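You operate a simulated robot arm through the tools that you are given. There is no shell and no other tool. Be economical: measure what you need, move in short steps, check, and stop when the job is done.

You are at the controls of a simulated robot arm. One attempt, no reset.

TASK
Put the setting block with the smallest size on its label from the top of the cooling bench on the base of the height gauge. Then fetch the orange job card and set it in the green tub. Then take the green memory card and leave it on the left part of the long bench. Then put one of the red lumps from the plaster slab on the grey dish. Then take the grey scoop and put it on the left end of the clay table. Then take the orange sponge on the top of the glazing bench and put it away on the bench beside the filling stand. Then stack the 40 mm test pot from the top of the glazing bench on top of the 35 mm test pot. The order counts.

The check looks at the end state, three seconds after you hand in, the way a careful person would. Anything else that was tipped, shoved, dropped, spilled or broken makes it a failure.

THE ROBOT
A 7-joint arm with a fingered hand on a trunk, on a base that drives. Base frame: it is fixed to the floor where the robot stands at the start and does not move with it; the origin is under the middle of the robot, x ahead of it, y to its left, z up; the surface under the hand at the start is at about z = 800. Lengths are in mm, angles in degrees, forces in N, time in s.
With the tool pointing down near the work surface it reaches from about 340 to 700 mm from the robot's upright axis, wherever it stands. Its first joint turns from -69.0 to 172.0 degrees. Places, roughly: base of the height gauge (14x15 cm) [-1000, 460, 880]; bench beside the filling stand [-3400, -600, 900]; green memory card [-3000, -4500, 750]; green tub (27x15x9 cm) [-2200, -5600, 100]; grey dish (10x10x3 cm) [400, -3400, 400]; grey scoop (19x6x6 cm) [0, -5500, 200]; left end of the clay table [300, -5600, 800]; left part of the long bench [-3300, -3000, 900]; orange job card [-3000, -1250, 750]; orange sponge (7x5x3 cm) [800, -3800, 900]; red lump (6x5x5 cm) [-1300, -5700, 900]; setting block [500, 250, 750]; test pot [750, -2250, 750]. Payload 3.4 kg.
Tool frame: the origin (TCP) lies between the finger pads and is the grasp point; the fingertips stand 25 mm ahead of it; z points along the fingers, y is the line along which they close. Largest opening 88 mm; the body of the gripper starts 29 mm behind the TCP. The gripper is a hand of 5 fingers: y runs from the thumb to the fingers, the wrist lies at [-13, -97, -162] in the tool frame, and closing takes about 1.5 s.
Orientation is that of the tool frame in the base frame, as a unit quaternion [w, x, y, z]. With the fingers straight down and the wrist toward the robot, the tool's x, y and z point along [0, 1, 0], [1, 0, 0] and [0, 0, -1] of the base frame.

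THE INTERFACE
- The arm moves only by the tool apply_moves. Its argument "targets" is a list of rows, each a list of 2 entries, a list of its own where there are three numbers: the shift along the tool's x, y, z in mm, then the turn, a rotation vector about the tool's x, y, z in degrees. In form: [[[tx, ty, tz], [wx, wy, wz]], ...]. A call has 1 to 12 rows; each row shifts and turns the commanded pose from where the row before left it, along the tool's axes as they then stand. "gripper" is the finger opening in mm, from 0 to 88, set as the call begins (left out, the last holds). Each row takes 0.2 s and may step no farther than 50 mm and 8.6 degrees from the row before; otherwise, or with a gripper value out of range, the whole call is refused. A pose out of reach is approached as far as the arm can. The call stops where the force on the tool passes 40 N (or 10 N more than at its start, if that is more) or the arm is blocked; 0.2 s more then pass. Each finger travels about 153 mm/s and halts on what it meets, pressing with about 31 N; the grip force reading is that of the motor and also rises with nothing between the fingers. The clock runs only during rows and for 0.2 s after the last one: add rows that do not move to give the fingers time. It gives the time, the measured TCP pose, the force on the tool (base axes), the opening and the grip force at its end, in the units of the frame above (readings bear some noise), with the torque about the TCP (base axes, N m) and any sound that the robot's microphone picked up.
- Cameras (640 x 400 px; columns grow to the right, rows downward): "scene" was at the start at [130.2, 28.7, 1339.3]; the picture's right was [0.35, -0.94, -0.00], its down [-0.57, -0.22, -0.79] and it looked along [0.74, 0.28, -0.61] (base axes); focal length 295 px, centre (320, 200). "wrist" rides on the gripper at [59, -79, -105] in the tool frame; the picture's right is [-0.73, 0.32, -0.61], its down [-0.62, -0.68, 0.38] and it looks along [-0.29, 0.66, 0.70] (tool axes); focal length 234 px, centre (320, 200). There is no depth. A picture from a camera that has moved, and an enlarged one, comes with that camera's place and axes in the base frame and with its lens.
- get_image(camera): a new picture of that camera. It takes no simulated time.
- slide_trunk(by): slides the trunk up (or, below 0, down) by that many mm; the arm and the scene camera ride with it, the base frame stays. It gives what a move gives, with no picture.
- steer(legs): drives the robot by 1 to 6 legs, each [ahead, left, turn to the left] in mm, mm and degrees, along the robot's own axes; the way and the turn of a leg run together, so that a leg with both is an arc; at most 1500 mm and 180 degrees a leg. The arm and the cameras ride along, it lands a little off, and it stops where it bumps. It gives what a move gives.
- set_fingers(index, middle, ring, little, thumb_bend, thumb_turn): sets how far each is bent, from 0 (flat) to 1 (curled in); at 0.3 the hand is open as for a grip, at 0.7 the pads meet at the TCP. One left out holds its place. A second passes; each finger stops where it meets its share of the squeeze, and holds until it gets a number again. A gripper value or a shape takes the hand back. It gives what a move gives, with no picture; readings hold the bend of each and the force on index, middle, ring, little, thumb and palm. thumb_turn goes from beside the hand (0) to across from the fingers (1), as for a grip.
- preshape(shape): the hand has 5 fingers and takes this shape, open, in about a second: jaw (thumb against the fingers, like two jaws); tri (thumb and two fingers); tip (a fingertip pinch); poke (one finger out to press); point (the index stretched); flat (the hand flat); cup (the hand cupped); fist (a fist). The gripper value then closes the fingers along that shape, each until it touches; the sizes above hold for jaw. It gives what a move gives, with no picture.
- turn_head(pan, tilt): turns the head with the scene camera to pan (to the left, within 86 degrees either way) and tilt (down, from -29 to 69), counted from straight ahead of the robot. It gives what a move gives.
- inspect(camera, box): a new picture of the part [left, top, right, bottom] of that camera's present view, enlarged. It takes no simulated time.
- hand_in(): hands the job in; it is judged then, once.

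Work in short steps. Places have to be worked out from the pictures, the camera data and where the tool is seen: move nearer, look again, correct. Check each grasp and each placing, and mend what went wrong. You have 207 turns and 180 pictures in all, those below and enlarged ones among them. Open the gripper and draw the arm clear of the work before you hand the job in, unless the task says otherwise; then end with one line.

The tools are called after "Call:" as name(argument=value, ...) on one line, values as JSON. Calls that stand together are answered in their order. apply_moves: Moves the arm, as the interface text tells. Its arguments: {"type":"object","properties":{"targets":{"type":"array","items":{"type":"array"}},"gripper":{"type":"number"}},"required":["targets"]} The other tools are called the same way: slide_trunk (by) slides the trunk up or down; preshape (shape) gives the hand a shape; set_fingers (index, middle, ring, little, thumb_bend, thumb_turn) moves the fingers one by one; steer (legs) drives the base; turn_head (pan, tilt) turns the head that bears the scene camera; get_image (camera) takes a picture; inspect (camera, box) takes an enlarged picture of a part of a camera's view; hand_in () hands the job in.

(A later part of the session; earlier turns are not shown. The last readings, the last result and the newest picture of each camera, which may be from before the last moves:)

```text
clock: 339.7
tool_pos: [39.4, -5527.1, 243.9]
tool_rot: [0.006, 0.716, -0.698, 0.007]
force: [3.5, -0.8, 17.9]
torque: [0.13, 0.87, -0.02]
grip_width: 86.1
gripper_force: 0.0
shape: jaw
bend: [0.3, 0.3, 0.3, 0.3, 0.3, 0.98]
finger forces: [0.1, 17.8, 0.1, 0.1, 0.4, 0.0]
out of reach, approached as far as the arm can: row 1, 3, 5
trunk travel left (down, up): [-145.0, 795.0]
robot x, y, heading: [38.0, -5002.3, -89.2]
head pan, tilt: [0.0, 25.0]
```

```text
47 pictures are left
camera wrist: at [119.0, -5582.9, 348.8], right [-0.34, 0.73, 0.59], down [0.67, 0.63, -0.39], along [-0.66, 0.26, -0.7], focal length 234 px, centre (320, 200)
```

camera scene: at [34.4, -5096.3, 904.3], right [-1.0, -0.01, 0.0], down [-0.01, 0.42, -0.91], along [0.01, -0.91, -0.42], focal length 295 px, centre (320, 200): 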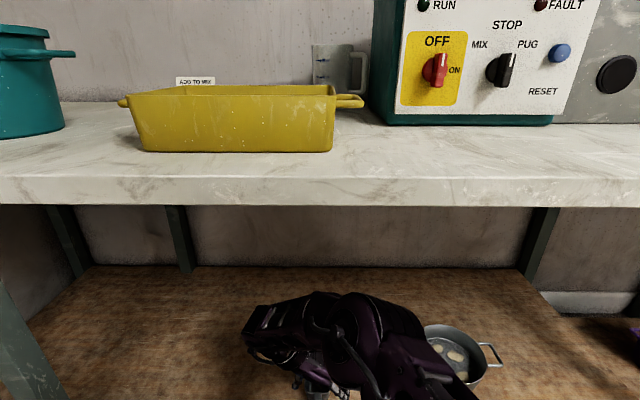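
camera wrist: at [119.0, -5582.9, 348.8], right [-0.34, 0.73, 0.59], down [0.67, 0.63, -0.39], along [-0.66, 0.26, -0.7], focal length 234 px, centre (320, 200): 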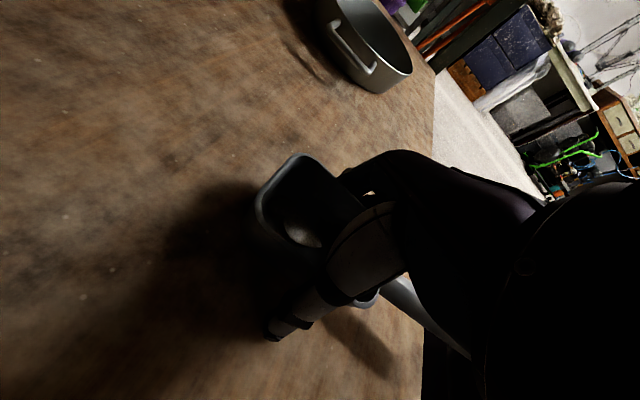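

The middle fingertip touches the shelf (18 N). I rise 6 mm and close index, middle, ring and thumb gently on the head.

Call:
apply_moves(targets=[[[0, 0, -6], [0, 0, 0]], [[0, 0, 0], [0, 0, 0]]])

Call:
set_fingers(index=0.6, middle=0.6, ring=0.5, thumb_bend=0.6)

Call:
inspect(camera="wrist", box=[200, 110, 480, 380])

```text
clock: 340.3
tool_pos: [37.9, -5526.6, 247.1]
tool_rot: [0.003, 0.714, -0.7, 0.005]
force: [-0.2, 0.2, -0.3]
torque: [0.0, 0.0, 0.02]
grip_width: 87.9
gripper_force: 0.1
shape: jaw
bend: [0.3, 0.3, 0.3, 0.3, 0.3, 0.98]
finger forces: [0.0, 0.0, 0.0, 0.0, 0.0, 0.1]
trunk travel left (down, up): [-145.0, 795.0]
robot x, y, heading: [34.0, -5003.4, -89.4]
head pan, tilt: [0.0, 25.0]
```

```text
clock: 341.3
tool_pos: [38.4, -5526.9, 249.6]
tool_rot: [0.004, 0.715, -0.699, 0.005]
force: [-5.1, -0.6, 15.9]
torque: [0.1, 0.65, 0.07]
grip_width: 56.4
gripper_force: 30.3
shape: fingers
bend: [0.4, 0.51, 0.49, 0.3, 0.5, 0.97]
finger forces: [19.8, 18.1, 0.2, 0.0, 22.1, 0.1]
trunk travel left (down, up): [-145.0, 795.0]
robot x, y, heading: [37.1, -5003.4, -89.0]
head pan, tilt: [0.0, 25.0]
```

```text
1.48 times, centred on (340, 245) of wrist
camera zoom: at [118.1, -5582.8, 353.8], right [-0.34, 0.73, 0.6], down [0.67, 0.63, -0.39], along [-0.66, 0.27, -0.7], focal length 347 px, centre (290, 133)
```

zoom: 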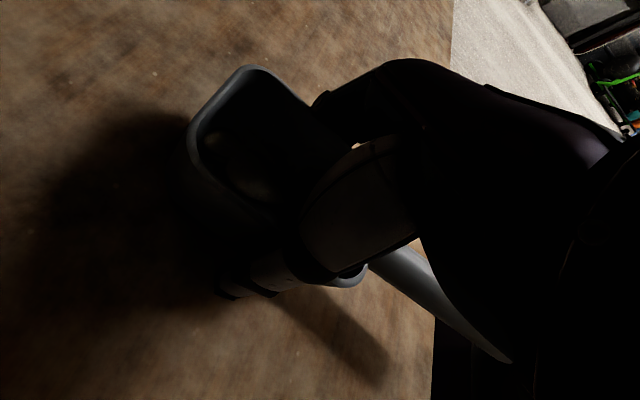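

Index, middle and thumb press on the head. I lift slowly with the trunk 15 mm and check.

Call:
slide_trunk(by=8)

Call:
set_fingers(index=0.65, middle=0.65, thumb_bend=0.65)

Call:
slide_trunk(by=40)

Call:
get_image(camera="wrist")

```text
clock: 341.8
tool_pos: [40.3, -5526.4, 255.3]
tool_rot: [0.002, 0.715, -0.699, 0.003]
force: [-0.6, -0.3, -1.2]
torque: [-0.03, 0.02, -0.01]
grip_width: 56.5
gripper_force: 22.7
shape: fingers
bend: [0.4, 0.53, 0.5, 0.3, 0.5, 0.97]
finger forces: [17.9, 5.2, 0.0, 0.0, 23.8, 0.0]
trunk travel left (down, up): [-153.0, 787.0]
robot x, y, heading: [39.5, -4999.6, -89.3]
head pan, tilt: [0.0, 25.0]
```

```text
clock: 342.8
tool_pos: [40.3, -5526.7, 254.9]
tool_rot: [0.004, 0.715, -0.699, 0.003]
force: [0.4, -0.5, -0.7]
torque: [-0.01, 0.01, -0.01]
grip_width: 54.2
gripper_force: 27.5
shape: fingers
bend: [0.39, 0.55, 0.5, 0.3, 0.55, 0.96]
finger forces: [19.6, 7.7, 0.0, 0.1, 27.7, 0.0]
trunk travel left (down, up): [-153.0, 787.0]
robot x, y, heading: [33.6, -5003.6, -89.3]
head pan, tilt: [0.0, 25.0]
```

```text
clock: 343.7
tool_pos: [39.6, -5527.3, 294.8]
tool_rot: [0.004, 0.715, -0.699, 0.003]
force: [-0.5, 0.4, -0.8]
torque: [-0.05, -0.02, -0.03]
grip_width: 54.4
gripper_force: 27.4
shape: fingers
bend: [0.39, 0.55, 0.5, 0.3, 0.55, 0.96]
finger forces: [19.6, 7.7, 0.0, 0.1, 27.6, 0.0]
trunk travel left (down, up): [-193.0, 747.0]
robot x, y, heading: [34.7, -5004.4, -89.2]
head pan, tilt: [0.0, 25.0]
```

```text
45 pictures are left
camera wrist: at [118.7, -5582.8, 399.9], right [-0.34, 0.73, 0.6], down [0.67, 0.63, -0.39], along [-0.66, 0.27, -0.7], focal length 234 px, centre (320, 200)
```

wrist: 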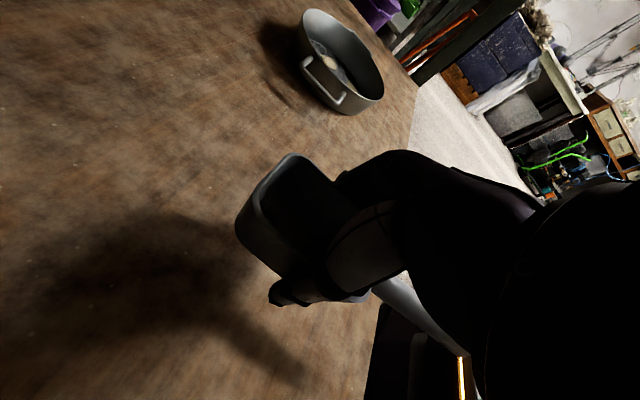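

The scoop is up and level. I back out, raise the trunk, and sidestep toward the left end of the table (target spot ≈(410, −5555), between the yellow tub and the teal pot).

Call:
steer(legs=[[-450, 0, 0]])

Call:
slide_trunk(by=400)

Call:
slide_trunk(by=240)

Call:
steer(legs=[[0, 370, 0]])

Call:
get_image(camera="wrist")

Call:
get_image(camera="scene")

```text
clock: 346.4
tool_pos: [32.8, -5080.4, 296.5]
tool_rot: [0.003, 0.714, -0.7, 0.004]
force: [0.7, -0.2, -0.3]
torque: [-0.03, 0.0, 0.02]
grip_width: 54.2
gripper_force: 27.6
shape: fingers
bend: [0.39, 0.55, 0.5, 0.3, 0.55, 0.96]
finger forces: [19.6, 7.8, 0.1, 0.0, 27.6, 0.1]
trunk travel left (down, up): [-193.0, 747.0]
robot x, y, heading: [27.2, -4557.3, -89.3]
head pan, tilt: [0.0, 25.0]
```

```text
clock: 350.2
tool_pos: [32.8, -5080.8, 695.2]
tool_rot: [0.004, 0.714, -0.7, 0.004]
force: [0.4, -0.8, -0.6]
torque: [-0.02, 0.04, 0.0]
grip_width: 54.1
gripper_force: 27.0
shape: fingers
bend: [0.39, 0.55, 0.5, 0.3, 0.55, 0.96]
finger forces: [19.6, 7.7, 0.1, 0.0, 27.6, 0.0]
trunk travel left (down, up): [-593.0, 347.0]
robot x, y, heading: [28.7, -4558.0, -89.2]
head pan, tilt: [0.0, 25.0]
```

```text
clock: 352.7
tool_pos: [30.8, -5080.5, 936.2]
tool_rot: [0.004, 0.714, -0.7, 0.004]
force: [-0.7, -1.0, -0.7]
torque: [-0.01, -0.02, 0.02]
grip_width: 54.1
gripper_force: 27.8
shape: fingers
bend: [0.39, 0.55, 0.5, 0.3, 0.55, 0.96]
finger forces: [19.6, 7.6, 0.1, 0.0, 27.5, 0.0]
trunk travel left (down, up): [-833.0, 107.0]
robot x, y, heading: [26.6, -4557.5, -89.5]
head pan, tilt: [0.0, 25.0]
```

```text
clock: 355.1
tool_pos: [402.5, -5075.8, 935.6]
tool_rot: [0.003, 0.715, -0.699, 0.004]
force: [-0.4, -0.7, -0.2]
torque: [0.0, -0.05, 0.01]
grip_width: 54.1
gripper_force: 27.2
shape: fingers
bend: [0.39, 0.55, 0.5, 0.3, 0.55, 0.96]
finger forces: [19.6, 7.7, 0.0, 0.0, 27.5, 0.0]
trunk travel left (down, up): [-833.0, 107.0]
robot x, y, heading: [396.8, -4553.0, -89.2]
head pan, tilt: [0.0, 25.0]
```

```text
44 pictures are left
camera wrist: at [481.5, -5132.5, 1039.9], right [-0.34, 0.73, 0.6], down [0.67, 0.63, -0.39], along [-0.66, 0.27, -0.7], focal length 234 px, centre (320, 200)
```

wrist: 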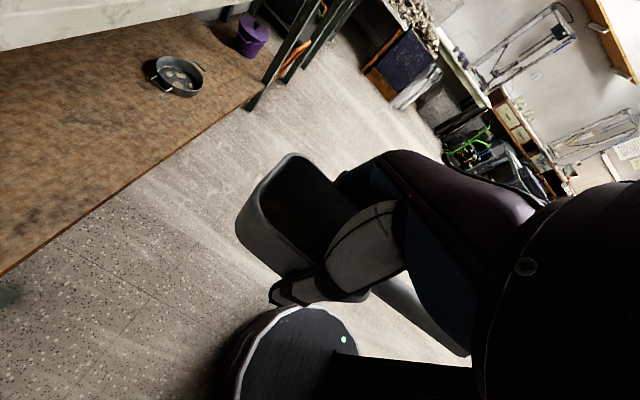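

```text
43 pictures are left
camera scene: at [398.5, -4696.2, 1592.3], right [-1.0, -0.01, 0.0], down [-0.01, 0.42, -0.91], along [0.01, -0.91, -0.42], focal length 295 px, centre (320, 200)
```

scene: 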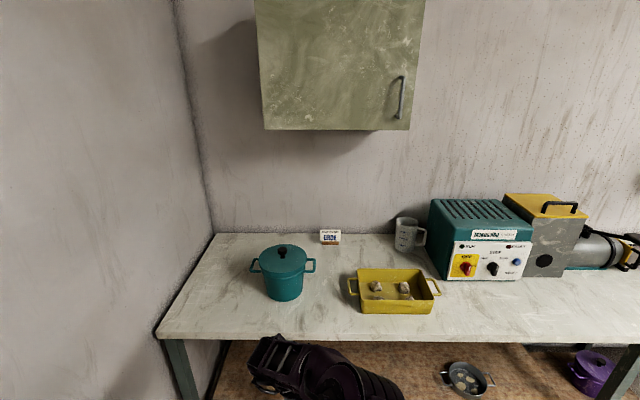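

The table top is z≈801 with front edge y≈−5356; tub's left handle at x≈307, pot front at (541, −5532). I choose TCP spot (385, −5520) and drive in.

Call:
steer(legs=[[444, -23, 0]])

Call:
get_image(camera="wrist")

Call:
get_image(camera="scene")

```text
clock: 357.7
tool_pos: [382.9, -5519.1, 935.0]
tool_rot: [0.004, 0.713, -0.701, 0.004]
force: [-0.1, -0.3, -0.3]
torque: [-0.01, 0.01, 0.02]
grip_width: 54.0
gripper_force: 27.8
shape: fingers
bend: [0.39, 0.55, 0.5, 0.3, 0.55, 0.96]
finger forces: [19.6, 7.7, 0.1, 0.0, 27.5, 0.0]
trunk travel left (down, up): [-833.0, 107.0]
robot x, y, heading: [378.7, -4996.4, -89.7]
head pan, tilt: [0.0, 25.0]
```

```text
42 pictures are left
camera wrist: at [461.7, -5574.3, 1040.0], right [-0.34, 0.73, 0.6], down [0.67, 0.63, -0.39], along [-0.66, 0.27, -0.7], focal length 234 px, centre (320, 200)
```

wrist: 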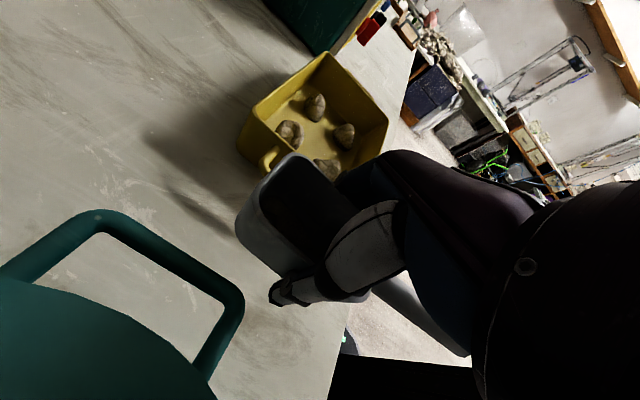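

```text
41 pictures are left
camera scene: at [380.6, -5137.5, 1592.3], right [-1.0, -0.01, 0.0], down [0.0, 0.42, -0.91], along [0.01, -0.91, -0.42], focal length 295 px, centre (320, 200)
```

scene: 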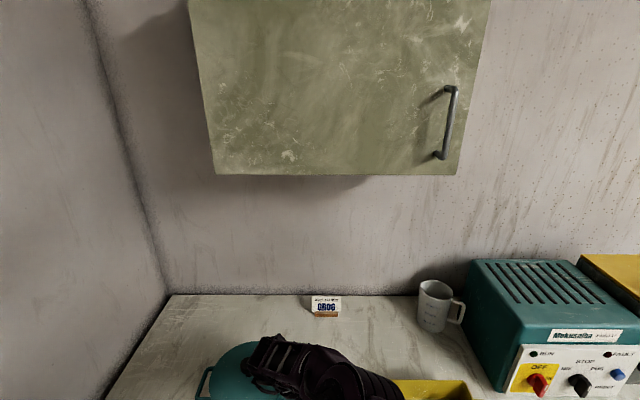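

The pot's side handle (x≈424, y −5531…−5621) is too near for this orientation. Better: lay the scoop sideways in front of the pot at the table's left end. I back out and yaw the hand back to standard.

Call:
steer(legs=[[-350, 0, 0]])

Call:
apply_moves(targets=[[[0, 0, 0], [0, 0, -8.2]], [[0, 0, 0], [0, 0, -8.2]], [[0, 0, 0], [0, 0, -8.2]], [[0, 0, 0], [0, 0, -8.2]], [[0, 0, 0], [0, 0, -8.2]], [[0, 0, 0], [0, 0, -8.2]], [[0, 0, 0], [0, 0, -8.2]], [[0, 0, 0], [0, 0, -8.2]], [[0, 0, 0], [0, 0, -8.2]], [[0, 0, 0], [0, 0, -8.2]], [[0, 0, 0], [0, 0, -8.2]], [[0, 0, 0], [0, 0, 0]]])

Call:
steer(legs=[[0, 180, 0]])

Call:
get_image(camera="wrist")

```text
clock: 360.0
tool_pos: [379.7, -5167.2, 934.9]
tool_rot: [0.003, 0.713, -0.701, 0.004]
force: [-0.2, -1.0, -0.5]
torque: [-0.01, -0.01, 0.01]
grip_width: 54.3
gripper_force: 27.3
shape: fingers
bend: [0.39, 0.55, 0.5, 0.3, 0.55, 0.96]
finger forces: [19.7, 7.7, 0.0, 0.1, 27.4, 0.1]
trunk travel left (down, up): [-833.0, 107.0]
robot x, y, heading: [378.6, -4645.4, -89.4]
head pan, tilt: [0.0, 25.0]
```

```text
clock: 362.6
tool_pos: [380.4, -5167.4, 934.3]
tool_rot: [0.005, 1.0, 0.011, 0.0]
force: [0.5, -0.2, -0.9]
torque: [0.05, 0.0, -0.01]
grip_width: 53.6
gripper_force: 26.1
shape: fingers
bend: [0.39, 0.55, 0.5, 0.3, 0.55, 0.96]
finger forces: [18.5, 7.6, 0.0, 0.0, 26.2, 0.0]
trunk travel left (down, up): [-833.0, 107.0]
robot x, y, heading: [377.8, -4642.0, -89.4]
head pan, tilt: [0.0, 25.0]
```

```text
clock: 364.1
tool_pos: [558.5, -5166.3, 935.3]
tool_rot: [0.005, 1.0, 0.01, 0.0]
force: [0.2, -0.2, -0.4]
torque: [-0.03, -0.03, -0.01]
grip_width: 53.8
gripper_force: 26.3
shape: fingers
bend: [0.39, 0.55, 0.5, 0.3, 0.55, 0.96]
finger forces: [18.5, 7.5, 0.1, 0.0, 26.1, 0.0]
trunk travel left (down, up): [-833.0, 107.0]
robot x, y, heading: [554.1, -4641.2, -89.3]
head pan, tilt: [0.0, 25.0]
```

```text
40 pictures are left
camera wrist: at [614.5, -5084.9, 1038.4], right [-0.72, -0.33, 0.61], down [-0.64, 0.66, -0.39], along [-0.28, -0.67, -0.69], focal length 234 px, centre (320, 200)
```

wrist: 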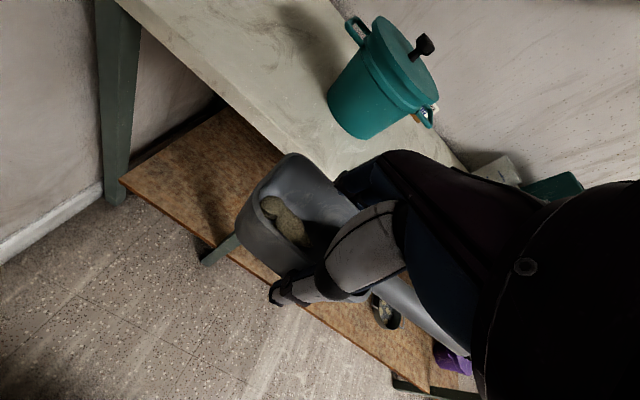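

The scoop is level with its contents. I drive ahead 268 and lower the trunk toward the table.

Call:
steer(legs=[[268, 0, 0]])

Call:
slide_trunk(by=-85)

Call:
get_image(camera="wrist")

```text
clock: 366.0
tool_pos: [561.0, -5432.6, 936.2]
tool_rot: [0.006, 1.0, 0.011, 0.001]
force: [-0.2, -1.0, -0.3]
torque: [0.0, 0.0, 0.01]
grip_width: 53.9
gripper_force: 26.2
shape: fingers
bend: [0.39, 0.55, 0.5, 0.3, 0.55, 0.96]
finger forces: [18.5, 7.5, 0.0, 0.0, 26.1, 0.0]
trunk travel left (down, up): [-833.0, 107.0]
robot x, y, heading: [559.5, -4910.3, -89.2]
head pan, tilt: [0.0, 25.0]
```

```text
clock: 367.2
tool_pos: [560.8, -5433.7, 851.4]
tool_rot: [0.005, 1.0, 0.01, 0.0]
force: [-0.1, -0.7, -0.1]
torque: [0.04, 0.02, -0.01]
grip_width: 53.8
gripper_force: 26.1
shape: fingers
bend: [0.39, 0.55, 0.5, 0.3, 0.55, 0.96]
finger forces: [18.4, 7.7, 0.0, 0.1, 26.1, 0.0]
trunk travel left (down, up): [-748.0, 192.0]
robot x, y, heading: [559.8, -4911.4, -89.6]
head pan, tilt: [0.0, 25.0]
```

```text
39 pictures are left
camera wrist: at [617.6, -5352.2, 953.4], right [-0.72, -0.33, 0.61], down [-0.64, 0.66, -0.39], along [-0.28, -0.67, -0.69], focal length 234 px, centre (320, 200)
```

wrist: 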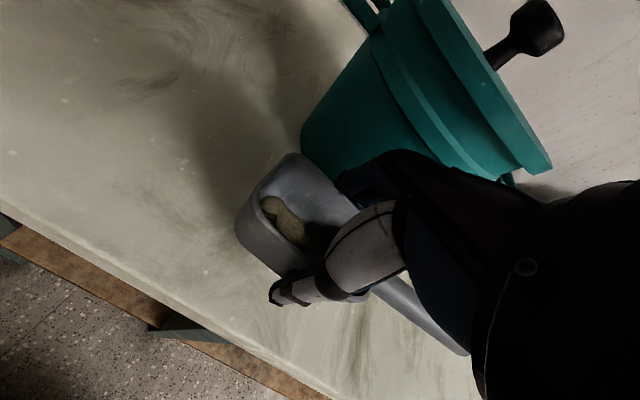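

Lowering in small steps to contact.

Call:
slide_trunk(by=-10)

Call:
slide_trunk(by=-4)

Call:
slide_trunk(by=-3)

Call:
slide_trunk(by=-3)

```text
clock: 367.8
tool_pos: [560.8, -5432.6, 840.2]
tool_rot: [0.005, 1.0, 0.01, 0.0]
force: [-0.5, 0.0, -1.3]
torque: [0.0, -0.03, 0.0]
grip_width: 54.0
gripper_force: 26.1
shape: fingers
bend: [0.39, 0.55, 0.5, 0.3, 0.55, 0.96]
finger forces: [18.4, 7.6, 0.0, 0.1, 26.0, 0.0]
trunk travel left (down, up): [-738.0, 202.0]
robot x, y, heading: [560.3, -4908.5, -89.2]
head pan, tilt: [0.0, 25.0]
```

```text
clock: 368.3
tool_pos: [561.1, -5432.8, 836.2]
tool_rot: [0.005, 1.0, 0.011, 0.0]
force: [0.6, -0.6, -0.4]
torque: [0.01, 0.0, -0.02]
grip_width: 53.5
gripper_force: 26.0
shape: fingers
bend: [0.39, 0.55, 0.5, 0.3, 0.55, 0.96]
finger forces: [18.4, 7.6, 0.1, 0.0, 26.1, 0.0]
trunk travel left (down, up): [-734.0, 206.0]
robot x, y, heading: [561.0, -4910.4, -89.5]
head pan, tilt: [0.0, 25.0]
```

```text
clock: 368.9
tool_pos: [560.5, -5433.7, 833.9]
tool_rot: [0.005, 1.0, 0.011, 0.0]
force: [-0.4, -0.4, -0.6]
torque: [-0.01, 0.01, -0.05]
grip_width: 53.5
gripper_force: 25.5
shape: fingers
bend: [0.39, 0.55, 0.5, 0.3, 0.55, 0.96]
finger forces: [18.4, 7.5, 0.1, 0.1, 26.1, 0.0]
trunk travel left (down, up): [-731.0, 209.0]
robot x, y, heading: [559.2, -4912.1, -89.7]
head pan, tilt: [0.0, 25.0]
```

```text
clock: 369.4
tool_pos: [560.5, -5433.3, 830.8]
tool_rot: [0.006, 1.0, 0.01, 0.0]
force: [0.5, -0.2, -0.8]
torque: [0.03, -0.04, -0.02]
grip_width: 53.8
gripper_force: 26.1
shape: fingers
bend: [0.39, 0.55, 0.5, 0.3, 0.55, 0.96]
finger forces: [18.4, 7.7, 0.0, 0.0, 26.1, 0.1]
trunk travel left (down, up): [-728.0, 212.0]
robot x, y, heading: [560.3, -4908.8, -89.2]
head pan, tilt: [0.0, 25.0]
```

Call:
slide_trunk(by=-3)

Call:
slide_trunk(by=-2)

Call:
slide_trunk(by=-2)

Call:
inspect(camera="wrist", box=[200, 120, 460, 340])

```text
clock: 369.9
tool_pos: [561.7, -5434.3, 830.2]
tool_rot: [0.007, 1.0, 0.01, 0.0]
force: [0.2, 0.1, 12.9]
torque: [-0.37, 0.07, -0.01]
grip_width: 53.3
gripper_force: 32.5
shape: fingers
bend: [0.39, 0.54, 0.5, 0.3, 0.55, 0.96]
finger forces: [18.1, 19.9, 0.1, 0.1, 26.7, 0.1]
trunk travel left (down, up): [-725.0, 215.0]
robot x, y, heading: [557.9, -4906.6, -89.5]
head pan, tilt: [0.0, 25.0]
```

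```text
clock: 370.4
tool_pos: [561.5, -5432.9, 830.4]
tool_rot: [0.01, 1.0, 0.009, -0.001]
force: [-1.0, -3.3, 26.4]
torque: [-0.8, 0.11, 0.0]
grip_width: 53.5
gripper_force: 36.9
shape: fingers
bend: [0.39, 0.53, 0.5, 0.3, 0.55, 0.96]
finger forces: [20.5, 26.8, 0.1, 0.0, 26.7, 0.1]
trunk travel left (down, up): [-723.0, 217.0]
robot x, y, heading: [557.4, -4906.4, -89.4]
head pan, tilt: [0.0, 25.0]
```

```text
clock: 370.9
tool_pos: [559.6, -5431.6, 828.7]
tool_rot: [0.01, 1.0, 0.009, 0.0]
force: [-0.3, -5.6, 38.3]
torque: [-1.22, 0.1, 0.03]
grip_width: 53.3
gripper_force: 39.9
shape: fingers
bend: [0.38, 0.51, 0.5, 0.3, 0.56, 0.96]
finger forces: [22.2, 32.3, 0.1, 0.0, 26.1, 0.1]
trunk travel left (down, up): [-721.0, 219.0]
robot x, y, heading: [558.4, -4905.7, -89.7]
head pan, tilt: [0.0, 25.0]
```

```text
1.82 times, centred on (330, 230) of wrist
camera zoom: at [617.8, -5350.1, 930.3], right [-0.72, -0.32, 0.61], down [-0.64, 0.66, -0.4], along [-0.28, -0.68, -0.68], focal length 426 px, centre (302, 146)
```

zoom: 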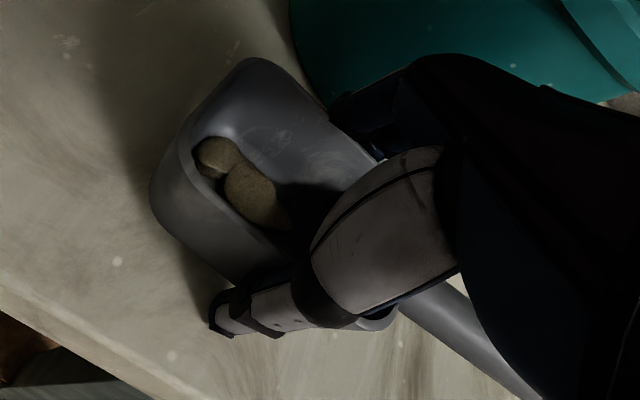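

The middle fingertip bears on the table as it did on the shelf, so the scoop is at table level. I ease up 3 mm and open.

Call:
slide_trunk(by=4)

Call:
set_fingers(index=0.3, middle=0.3, ring=0.3, thumb_bend=0.3)

Call:
slide_trunk(by=130)

Call:
get_image(camera="wrist")

```text
clock: 371.5
tool_pos: [561.2, -5432.7, 830.0]
tool_rot: [0.006, 1.0, 0.01, 0.0]
force: [1.2, -6.4, 22.3]
torque: [-0.87, 0.09, 0.06]
grip_width: 53.1
gripper_force: 34.2
shape: fingers
bend: [0.38, 0.51, 0.5, 0.3, 0.56, 0.96]
finger forces: [21.9, 22.8, 0.4, 0.0, 23.7, 0.1]
trunk travel left (down, up): [-725.0, 215.0]
robot x, y, heading: [559.9, -4908.7, -89.5]
head pan, tilt: [0.0, 25.0]
```

```text
clock: 372.5
tool_pos: [560.8, -5431.9, 827.9]
tool_rot: [0.006, 1.0, 0.011, 0.0]
force: [-0.1, 0.0, -0.3]
torque: [0.0, 0.01, 0.0]
grip_width: 84.9
gripper_force: 0.2
shape: fingers
bend: [0.3, 0.3, 0.3, 0.3, 0.3, 0.97]
finger forces: [0.1, 0.0, 0.0, 0.1, 0.1, 0.1]
trunk travel left (down, up): [-725.0, 215.0]
robot x, y, heading: [561.9, -4907.4, -89.4]
head pan, tilt: [0.0, 25.0]
```

```text
clock: 374.0
tool_pos: [561.7, -5433.0, 957.1]
tool_rot: [0.006, 1.0, 0.01, 0.0]
force: [0.2, 2.8, 0.5]
torque: [-0.02, 0.0, -0.01]
grip_width: 84.8
gripper_force: 1.1
shape: fingers
bend: [0.3, 0.31, 0.3, 0.3, 0.3, 0.97]
finger forces: [0.0, 1.5, 0.1, 0.1, 0.0, 0.0]
trunk travel left (down, up): [-855.0, 85.0]
robot x, y, heading: [557.3, -4907.0, -89.6]
head pan, tilt: [0.0, 25.0]
```

```text
37 pictures are left
camera wrist: at [617.6, -5351.6, 1060.6], right [-0.72, -0.33, 0.61], down [-0.64, 0.66, -0.39], along [-0.28, -0.67, -0.69], focal length 234 px, centre (320, 200)
```

wrist: 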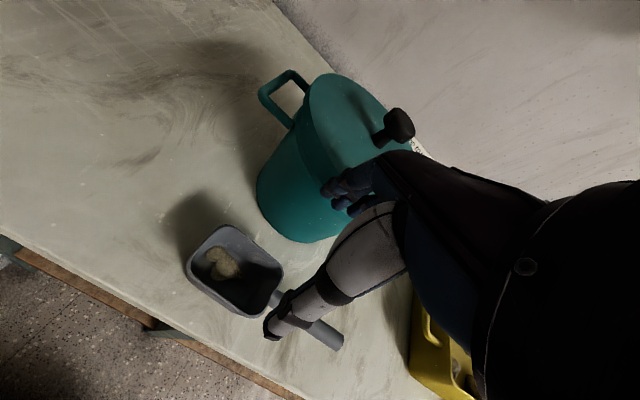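

The scoop rests on the table with its contents. I back straight out, shift, and turn right 180° toward the glazing bench's end with the orange sponge (≈(783, −3759)).

Call:
steer(legs=[[-350, 0, 0]])

Call:
slide_trunk(by=80)

Call:
steer(legs=[[0, -120, 0], [0, 0, -180]])

Call:
turn_head(pan=-15, tilt=35)

Call:
get_image(camera="scene")

```text
clock: 376.3
tool_pos: [558.6, -5084.6, 957.9]
tool_rot: [0.005, 1.0, 0.011, 0.0]
force: [-0.3, -0.1, 0.3]
torque: [0.01, 0.02, 0.0]
grip_width: 84.9
gripper_force: 0.0
shape: fingers
bend: [0.3, 0.3, 0.3, 0.3, 0.3, 0.97]
finger forces: [0.1, 0.1, 0.1, 0.1, 0.0, 0.0]
trunk travel left (down, up): [-855.0, 85.0]
robot x, y, heading: [557.9, -4558.6, -89.3]
head pan, tilt: [0.0, 25.0]
```

```text
clock: 377.5
tool_pos: [557.7, -5083.6, 1037.4]
tool_rot: [0.005, 1.0, 0.011, 0.0]
force: [0.6, 0.8, 0.2]
torque: [0.02, -0.02, -0.04]
grip_width: 84.8
gripper_force: 0.0
shape: fingers
bend: [0.3, 0.3, 0.3, 0.3, 0.3, 0.97]
finger forces: [0.1, 0.0, 0.0, 0.0, 0.0, 0.0]
trunk travel left (down, up): [-935.0, 5.0]
robot x, y, heading: [557.8, -4556.3, -89.4]
head pan, tilt: [0.0, 25.0]
```

```text
clock: 386.1
tool_pos: [433.3, -4034.4, 1037.8]
tool_rot: [0.0, -0.008, 1.0, 0.005]
force: [-0.3, -0.7, -0.4]
torque: [0.01, -0.01, -0.04]
grip_width: 84.9
gripper_force: 0.0
shape: fingers
bend: [0.3, 0.3, 0.3, 0.3, 0.3, 0.97]
finger forces: [0.0, 0.0, 0.0, 0.0, 0.0, 0.1]
trunk travel left (down, up): [-935.0, 5.0]
robot x, y, heading: [434.9, -4558.8, 90.3]
head pan, tilt: [0.0, 25.0]
```

```text
clock: 386.9
tool_pos: [433.2, -4035.2, 1037.6]
tool_rot: [0.0, -0.009, 1.0, 0.005]
force: [0.6, 0.3, -1.5]
torque: [0.0, -0.02, -0.02]
grip_width: 84.6
gripper_force: 0.0
shape: fingers
bend: [0.3, 0.3, 0.3, 0.3, 0.3, 0.97]
finger forces: [0.1, 0.0, 0.1, 0.0, 0.0, 0.0]
trunk travel left (down, up): [-935.0, 5.0]
robot x, y, heading: [436.3, -4557.1, 90.5]
head pan, tilt: [-15.0, 35.0]
```

```text
36 pictures are left
camera scene: at [454.5, -4425.9, 1678.6], right [0.97, -0.25, 0.0], down [-0.14, -0.55, -0.82], along [0.21, 0.79, -0.57], focal length 295 px, centre (320, 200)
```

scene: 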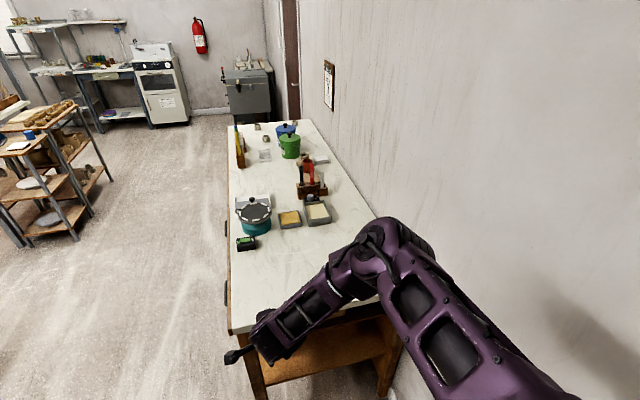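

The sponge is hidden behind the arm near the wall side. I drive 150 ahead and reach the hand right/forward toward (783, −3759), keeping the arm straight.

Call:
steer(legs=[[150, 0, 0]])

Call:
apply_moves(targets=[[[-10, 40, 0], [0, 0, 0]], [[-20, 40, 0], [0, 0, 0]], [[-40, 15, 0], [0, 0, 0]], [[-45, 5, 0], [0, 0, 0]], [[-45, 0, 0], [0, 0, 0]], [[-45, 0, 0], [0, 0, 0]], [[-45, 0, 0], [0, 0, 0]], [[0, 0, 0], [0, 0, 0]]])

Call:
get_image(camera="wrist")

Call:
get_image(camera="scene")

```text
clock: 388.2
tool_pos: [430.8, -3887.7, 1039.2]
tool_rot: [0.0, -0.01, 1.0, 0.006]
force: [0.4, -1.0, -0.5]
torque: [0.04, -0.02, -0.01]
grip_width: 84.9
gripper_force: 0.1
shape: fingers
bend: [0.3, 0.3, 0.3, 0.3, 0.3, 0.97]
finger forces: [0.0, 0.1, 0.1, 0.0, 0.1, 0.0]
trunk travel left (down, up): [-935.0, 5.0]
robot x, y, heading: [429.6, -4407.3, 90.6]
head pan, tilt: [-15.0, 35.0]
```

```text
clock: 390.0
tool_pos: [678.9, -3780.9, 1038.5]
tool_rot: [-0.001, -0.009, 1.0, 0.005]
force: [-1.1, -0.4, 0.5]
torque: [-0.02, 0.01, -0.01]
grip_width: 84.9
gripper_force: 0.0
shape: fingers
bend: [0.3, 0.3, 0.3, 0.3, 0.3, 0.97]
finger forces: [0.0, 0.0, 0.0, 0.0, 0.0, 0.0]
trunk travel left (down, up): [-935.0, 5.0]
robot x, y, heading: [431.3, -4411.2, 90.3]
head pan, tilt: [-15.0, 35.0]
```

```text
35 pictures are left
camera wrist: at [621.9, -3862.7, 1140.7], right [0.72, 0.33, 0.61], down [0.64, -0.67, -0.39], along [0.28, 0.67, -0.69], focal length 234 px, centre (320, 200)
```

wrist: 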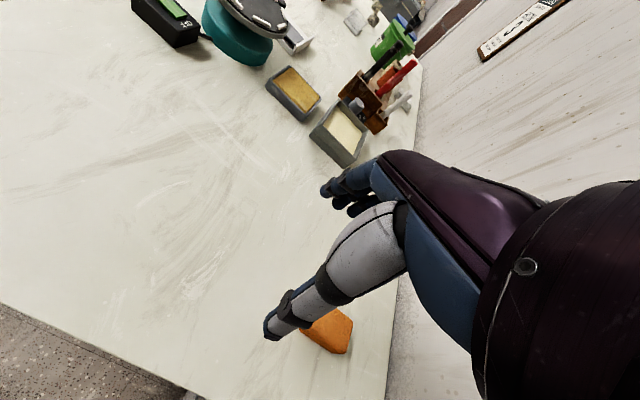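

```text
34 pictures are left
camera scene: at [452.4, -4276.9, 1678.5], right [0.97, -0.25, 0.0], down [-0.14, -0.56, -0.82], along [0.21, 0.79, -0.57], focal length 295 px, centre (320, 200)
```

scene: 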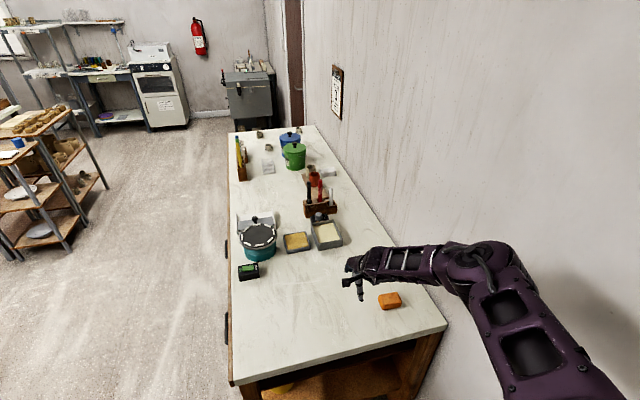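

Sponge ≈(808, −3779, 899). The elbow is close to the wall, so I back the base 140 and extend the arm forward first, then right.

Call:
steer(legs=[[-140, 30, 0]])

Call:
apply_moves(targets=[[[0, 40, 0], [0, 0, 0]], [[0, 40, 0], [0, 0, 0]], [[-20, 40, 0], [0, 0, 0]], [[-40, 22, 0], [0, 0, 0]], [[-45, 0, 0], [0, 0, 0]], [[-45, 0, 0], [0, 0, 0]], [[0, 0, 0], [0, 0, 0]]])

Call:
get_image(camera="scene")

Call:
get_image(camera="wrist")

```text
clock: 391.4
tool_pos: [649.8, -3921.1, 1037.3]
tool_rot: [-0.001, -0.01, 1.0, 0.004]
force: [0.0, 0.7, 0.0]
torque: [0.01, 0.02, -0.02]
grip_width: 84.8
gripper_force: 0.1
shape: fingers
bend: [0.3, 0.3, 0.3, 0.3, 0.3, 0.97]
finger forces: [0.0, 0.0, 0.0, 0.0, 0.0, 0.0]
trunk travel left (down, up): [-935.0, 5.0]
robot x, y, heading: [404.6, -4550.4, 90.4]
head pan, tilt: [-15.0, 35.0]
```

```text
clock: 393.0
tool_pos: [693.9, -3897.9, 1044.5]
tool_rot: [0.002, -0.01, 1.0, 0.005]
force: [0.9, 0.0, -0.4]
torque: [0.02, -0.01, -0.01]
grip_width: 84.8
gripper_force: 0.1
shape: fingers
bend: [0.3, 0.3, 0.3, 0.3, 0.3, 0.98]
finger forces: [0.1, 0.0, 0.0, 0.0, 0.0, 0.0]
out of reach, approached as far as the arm can: row 2, 3, 4, 5, 6
trunk travel left (down, up): [-935.0, 5.0]
robot x, y, heading: [404.1, -4551.5, 90.4]
head pan, tilt: [-15.0, 35.0]
```

```text
33 pictures are left
camera scene: at [422.3, -4417.1, 1678.5], right [0.97, -0.25, 0.0], down [-0.14, -0.56, -0.82], along [0.21, 0.79, -0.57], focal length 295 px, centre (320, 200)
```

scene: 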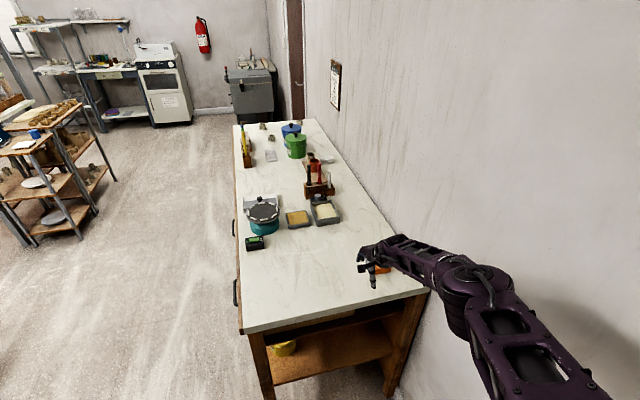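

```text
32 pictures are left
camera wrist: at [636.0, -3978.4, 1147.1], right [0.72, 0.33, 0.61], down [0.64, -0.67, -0.39], along [0.28, 0.67, -0.69], focal length 234 px, centre (320, 200)
```

wrist: 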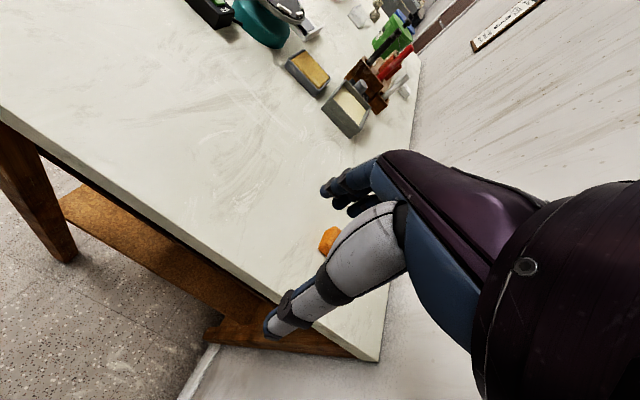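

The arm reaches farther when higher relative to the trunk. I raise the arm 120, lower the trunk 200, then extend.

Call:
apply_moves(targets=[[[0, 0, -40], [0, 0, 0]], [[0, 0, -40], [0, 0, 0]], [[0, 0, -40], [0, 0, 0]], [[0, 0, 0], [0, 0, 0]]])

Call:
slide_trunk(by=-200)

Call:
steer(legs=[[40, 0, 0]])

Call:
apply_moves(targets=[[[0, 30, 0], [0, 0, 0]], [[-10, 30, 0], [0, 0, 0]], [[-30, 20, 0], [0, 0, 0]], [[-35, 0, 0], [0, 0, 0]], [[-35, 0, 0], [0, 0, 0]], [[0, 0, 0], [0, 0, 0]]])

Call:
get_image(camera="wrist")

```text
clock: 394.0
tool_pos: [694.9, -3898.7, 1165.2]
tool_rot: [-0.001, -0.009, 1.0, 0.006]
force: [0.1, 0.1, -0.6]
torque: [0.01, -0.01, -0.03]
grip_width: 84.3
gripper_force: 0.0
shape: fingers
bend: [0.3, 0.3, 0.3, 0.3, 0.3, 0.98]
finger forces: [0.0, 0.0, 0.1, 0.0, 0.0, 0.0]
trunk travel left (down, up): [-935.0, 5.0]
robot x, y, heading: [404.6, -4547.6, 90.6]
head pan, tilt: [-15.0, 35.0]
```

```text
clock: 396.1
tool_pos: [695.3, -3897.4, 966.1]
tool_rot: [0.0, -0.01, 1.0, 0.005]
force: [0.3, -0.3, -0.6]
torque: [0.02, 0.02, -0.01]
grip_width: 84.7
gripper_force: 0.1
shape: fingers
bend: [0.3, 0.3, 0.3, 0.3, 0.3, 0.98]
finger forces: [0.1, 0.1, 0.0, 0.0, 0.1, 0.0]
trunk travel left (down, up): [-735.0, 205.0]
robot x, y, heading: [403.1, -4557.3, 90.5]
head pan, tilt: [-15.0, 35.0]
```

```text
clock: 397.0
tool_pos: [695.0, -3859.4, 965.9]
tool_rot: [-0.001, -0.009, 1.0, 0.007]
force: [0.3, 0.0, 0.5]
torque: [0.01, -0.01, -0.02]
grip_width: 84.3
gripper_force: 0.1
shape: fingers
bend: [0.3, 0.3, 0.3, 0.3, 0.3, 0.98]
finger forces: [0.1, 0.0, 0.0, 0.1, 0.1, 0.0]
trunk travel left (down, up): [-735.0, 205.0]
robot x, y, heading: [403.6, -4515.5, 90.5]
head pan, tilt: [-15.0, 35.0]
```

```text
clock: 398.4
tool_pos: [696.9, -3818.0, 966.1]
tool_rot: [0.0, -0.009, 1.0, 0.006]
force: [0.4, -0.5, 0.1]
torque: [-0.01, 0.01, 0.02]
grip_width: 84.5
gripper_force: 0.1
shape: fingers
bend: [0.3, 0.3, 0.3, 0.3, 0.3, 0.98]
finger forces: [0.1, 0.0, 0.0, 0.0, 0.1, 0.0]
out of reach, approached as far as the arm can: row 2, 3, 4, 5
trunk travel left (down, up): [-735.0, 205.0]
robot x, y, heading: [400.8, -4512.3, 90.4]
head pan, tilt: [-15.0, 35.0]
```

```text
31 pictures are left
camera wrist: at [639.5, -3900.8, 1068.4], right [0.72, 0.33, 0.61], down [0.64, -0.67, -0.39], along [0.28, 0.67, -0.69], focal length 234 px, centre (320, 200)
```

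wrist: 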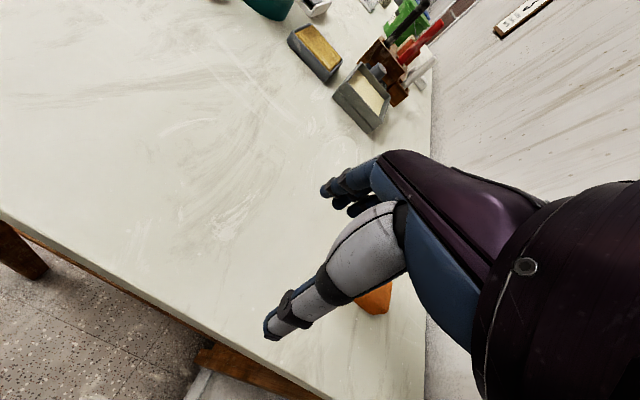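

I shift the base itself right 111 and ahead 39 with the arm nearly straight.

Call:
steer(legs=[[39, -111, 0]])

Call:
get_image(camera="wrist")

```text
clock: 399.7
tool_pos: [806.2, -3778.9, 965.2]
tool_rot: [-0.001, -0.01, 1.0, 0.007]
force: [-0.1, -0.5, 0.5]
torque: [-0.01, -0.01, 0.01]
grip_width: 84.5
gripper_force: 0.1
shape: fingers
bend: [0.3, 0.3, 0.3, 0.3, 0.3, 0.98]
finger forces: [0.1, 0.0, 0.0, 0.0, 0.0, 0.0]
trunk travel left (down, up): [-735.0, 205.0]
robot x, y, heading: [515.8, -4471.2, 90.6]
head pan, tilt: [-15.0, 35.0]
```

```text
30 pictures are left
camera wrist: at [749.4, -3860.8, 1068.5], right [0.72, 0.33, 0.61], down [0.64, -0.66, -0.39], along [0.28, 0.67, -0.69], focal length 234 px, centre (320, 200)
```

wrist: 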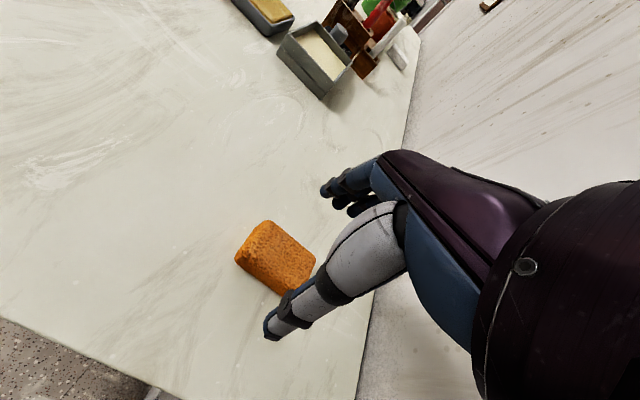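

Centred over the sponge (short side along my closing axis). I lower by trunk 50 and close.

Call:
slide_trunk(by=-50)

Call:
apply_moves(targets=[[[0, 0, 0], [0, 0, 0]], [[0, 0, 0], [0, 0, 0]], [[0, 0, 0], [0, 0, 0]], [[0, 0, 0], [0, 0, 0]], [[0, 0, 0], [0, 0, 0]], [[0, 0, 0], [0, 0, 0]]], gripper=20)

Call:
slide_trunk(by=100)

Call:
get_image(camera="wrist")

```text
clock: 400.6
tool_pos: [806.5, -3778.8, 915.7]
tool_rot: [0.0, -0.009, 1.0, 0.005]
force: [0.0, 0.2, 0.1]
torque: [0.01, 0.0, 0.01]
grip_width: 84.6
gripper_force: 0.0
shape: fingers
bend: [0.3, 0.3, 0.3, 0.3, 0.3, 0.98]
finger forces: [0.1, 0.0, 0.0, 0.0, 0.1, 0.1]
trunk travel left (down, up): [-685.0, 255.0]
robot x, y, heading: [512.7, -4471.7, 90.6]
head pan, tilt: [-15.0, 35.0]
```

```text
clock: 402.0
tool_pos: [807.9, -3779.4, 916.2]
tool_rot: [0.0, -0.01, 1.0, 0.005]
force: [0.0, 0.1, 0.6]
torque: [0.02, 0.01, 0.0]
grip_width: 20.3
gripper_force: 0.0
shape: jaw
bend: [0.73, 0.57, 0.55, 0.52, 0.74, 1.0]
finger forces: [0.2, 0.0, 0.0, 0.0, 0.0, 0.0]
trunk travel left (down, up): [-685.0, 255.0]
robot x, y, heading: [514.9, -4474.9, 90.5]
head pan, tilt: [-15.0, 35.0]
```

```text
clock: 403.3
tool_pos: [807.1, -3779.5, 1016.5]
tool_rot: [0.0, -0.01, 1.0, 0.007]
force: [0.2, 0.1, -0.6]
torque: [0.0, 0.02, -0.01]
grip_width: 20.3
gripper_force: 0.1
shape: jaw
bend: [0.73, 0.57, 0.55, 0.52, 0.74, 1.0]
finger forces: [0.0, 0.0, 0.0, 0.1, 0.1, 0.0]
trunk travel left (down, up): [-785.0, 155.0]
robot x, y, heading: [513.2, -4468.9, 90.3]
head pan, tilt: [-15.0, 35.0]
```

```text
29 pictures are left
camera wrist: at [749.6, -3860.5, 1118.2], right [0.72, 0.33, 0.61], down [0.64, -0.67, -0.39], along [0.28, 0.67, -0.69], focal length 234 px, centre (320, 200)
```

wrist: 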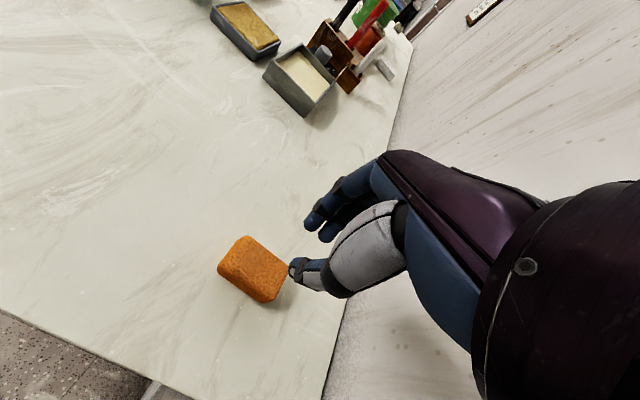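

The fingers closed just above it; the sponge's top is at z≈893, so the bench is ≈865. I open and go lower to TCP ≈892.

Call:
apply_moves(targets=[[[-2, 4, 0], [0, 0, 0]], [[0, 0, 0], [0, 0, 0]], [[0, 0, 0], [0, 0, 0]], [[0, 0, 0], [0, 0, 0]]], gripper=80)

Call:
slide_trunk(by=-123)

Call:
apply_moves(targets=[[[0, 0, 0], [0, 0, 0]], [[0, 0, 0], [0, 0, 0]], [[0, 0, 0], [0, 0, 0]], [[0, 0, 0], [0, 0, 0]], [[0, 0, 0], [0, 0, 0]], [[0, 0, 0], [0, 0, 0]]], gripper=20)

```text
clock: 404.3
tool_pos: [807.2, -3779.9, 1015.2]
tool_rot: [-0.001, -0.01, 1.0, 0.007]
force: [-0.1, 0.7, 0.1]
torque: [0.01, -0.01, 0.0]
grip_width: 79.7
gripper_force: 0.1
shape: jaw
bend: [0.3, 0.32, 0.3, 0.31, 0.32, 0.98]
finger forces: [0.1, 0.0, 0.1, 0.0, 0.1, 0.1]
out of reach, approached as far as the arm can: row 1
trunk travel left (down, up): [-785.0, 155.0]
robot x, y, heading: [511.0, -4471.1, 90.6]
head pan, tilt: [-15.0, 35.0]
```

```text
clock: 405.8
tool_pos: [807.1, -3780.2, 893.8]
tool_rot: [0.0, -0.01, 1.0, 0.006]
force: [-0.6, 0.1, -0.6]
torque: [-0.02, -0.02, 0.0]
grip_width: 80.0
gripper_force: 0.1
shape: jaw
bend: [0.3, 0.32, 0.3, 0.31, 0.32, 0.98]
finger forces: [0.1, 0.0, 0.0, 0.0, 0.1, 0.1]
trunk travel left (down, up): [-662.0, 278.0]
robot x, y, heading: [513.6, -4473.9, 90.4]
head pan, tilt: [-15.0, 35.0]
```

```text
clock: 407.2
tool_pos: [807.0, -3779.4, 891.1]
tool_rot: [0.0, -0.01, 1.0, 0.006]
force: [-0.2, -0.4, -0.6]
torque: [-0.01, 0.0, 0.01]
grip_width: 37.3
gripper_force: 31.0
shape: jaw
bend: [0.74, 0.49, 0.48, 0.49, 0.72, 0.98]
finger forces: [16.0, 7.6, 3.8, 1.6, 28.8, 0.0]
trunk travel left (down, up): [-662.0, 278.0]
robot x, y, heading: [513.0, -4474.0, 90.5]
head pan, tilt: [-15.0, 35.0]
```

The sponge is gripped. I lift it and check, then tuck the arm in.

Call:
slide_trunk(by=150)

Call:
steer(legs=[[-200, 0, 0]])

Call:
apply_moves(targets=[[[40, -20, 0], [0, 0, 0]], [[40, -20, 0], [0, 0, 0]], [[40, -20, 0], [0, 0, 0]], [[40, -20, 0], [0, 0, 0]], [[40, -20, 0], [0, 0, 0]], [[40, -20, 0], [0, 0, 0]], [[40, -20, 0], [0, 0, 0]], [[0, 0, 0], [0, 0, 0]]])

Call:
get_image(camera="wrist")

```text
clock: 409.0
tool_pos: [806.8, -3779.5, 1042.4]
tool_rot: [-0.001, -0.009, 1.0, 0.006]
force: [-0.3, 0.5, 0.3]
torque: [0.03, 0.06, -0.01]
grip_width: 37.4
gripper_force: 31.3
shape: jaw
bend: [0.74, 0.49, 0.48, 0.49, 0.72, 0.98]
finger forces: [16.0, 7.6, 3.7, 1.6, 28.8, 0.0]
trunk travel left (down, up): [-812.0, 128.0]
robot x, y, heading: [511.9, -4471.8, 90.5]
head pan, tilt: [-15.0, 35.0]
```

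```text
clock: 410.6
tool_pos: [808.0, -3981.2, 1041.5]
tool_rot: [0.0, -0.01, 1.0, 0.005]
force: [0.1, 0.5, 0.5]
torque: [0.01, 0.01, 0.0]
grip_width: 37.8
gripper_force: 30.9
shape: jaw
bend: [0.74, 0.49, 0.48, 0.49, 0.72, 0.98]
finger forces: [15.9, 7.6, 3.7, 1.6, 28.7, 0.0]
trunk travel left (down, up): [-812.0, 128.0]
robot x, y, heading: [514.2, -4675.3, 90.4]
head pan, tilt: [-15.0, 35.0]
```

```text
clock: 412.4
tool_pos: [531.9, -4128.5, 1041.2]
tool_rot: [0.0, -0.01, 1.0, 0.007]
force: [-0.1, 0.6, 0.5]
torque: [-0.03, 0.01, 0.02]
grip_width: 37.7
gripper_force: 30.7
shape: jaw
bend: [0.74, 0.49, 0.48, 0.49, 0.72, 0.97]
finger forces: [16.2, 7.6, 3.7, 1.5, 28.8, 0.0]
trunk travel left (down, up): [-812.0, 128.0]
robot x, y, heading: [512.8, -4675.9, 90.4]
head pan, tilt: [-15.0, 35.0]
```

```text
28 pictures are left
camera wrist: at [474.8, -4209.8, 1143.4], right [0.72, 0.33, 0.61], down [0.64, -0.66, -0.39], along [0.28, 0.67, -0.69], focal length 234 px, centre (320, 200)
```

wrist: 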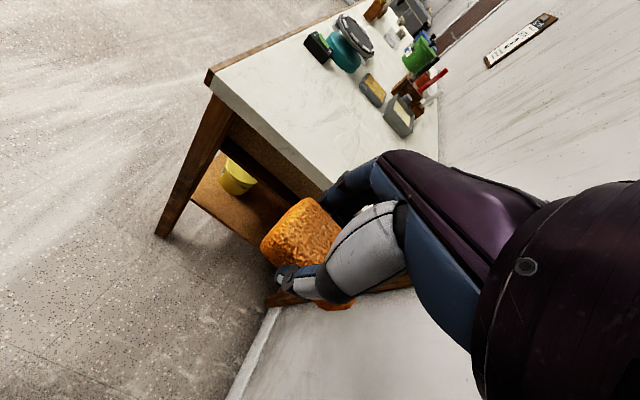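

The sponge is held. I now drive the long way: turn to face −x, out to x≈−320, then north, stopping short of the final crossing.

Call:
steer(legs=[[0, 0, 90], [830, 0, 0], [0, -1360, 0], [0, -1360, 0], [0, -1360, 0]])

Call:
turn_head(pan=0, tilt=20)

Call:
get_image(camera="scene")

```text
clock: 439.8
tool_pos: [-942.2, -588.0, 1041.0]
tool_rot: [0.004, 0.715, -0.699, -0.005]
force: [0.8, -0.3, -0.2]
torque: [0.0, -0.01, -0.03]
grip_width: 37.2
gripper_force: 30.8
shape: jaw
bend: [0.74, 0.49, 0.48, 0.49, 0.72, 0.97]
finger forces: [16.1, 7.5, 3.8, 1.3, 28.4, 0.0]
trunk travel left (down, up): [-812.0, 128.0]
robot x, y, heading: [-394.0, -603.1, -179.3]
head pan, tilt: [-15.0, 35.0]
```

```text
clock: 440.6
tool_pos: [-943.0, -587.4, 1040.8]
tool_rot: [0.005, 0.715, -0.699, -0.005]
force: [-0.6, -0.3, -0.2]
torque: [0.02, 0.03, 0.01]
grip_width: 37.3
gripper_force: 30.5
shape: jaw
bend: [0.74, 0.49, 0.48, 0.49, 0.72, 0.97]
finger forces: [16.0, 7.5, 3.7, 1.3, 28.5, 0.0]
trunk travel left (down, up): [-812.0, 128.0]
robot x, y, heading: [-399.1, -603.6, -179.2]
head pan, tilt: [0.0, 20.0]
```

```text
27 pictures are left
camera scene: at [-540.2, -605.7, 1579.3], right [-0.01, 1.0, 0.0], down [0.34, 0.0, -0.94], along [-0.94, -0.01, -0.34], focal length 295 px, centre (320, 200)
```

scene: 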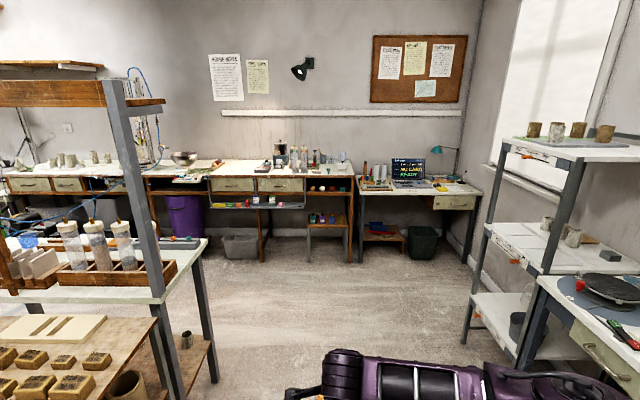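

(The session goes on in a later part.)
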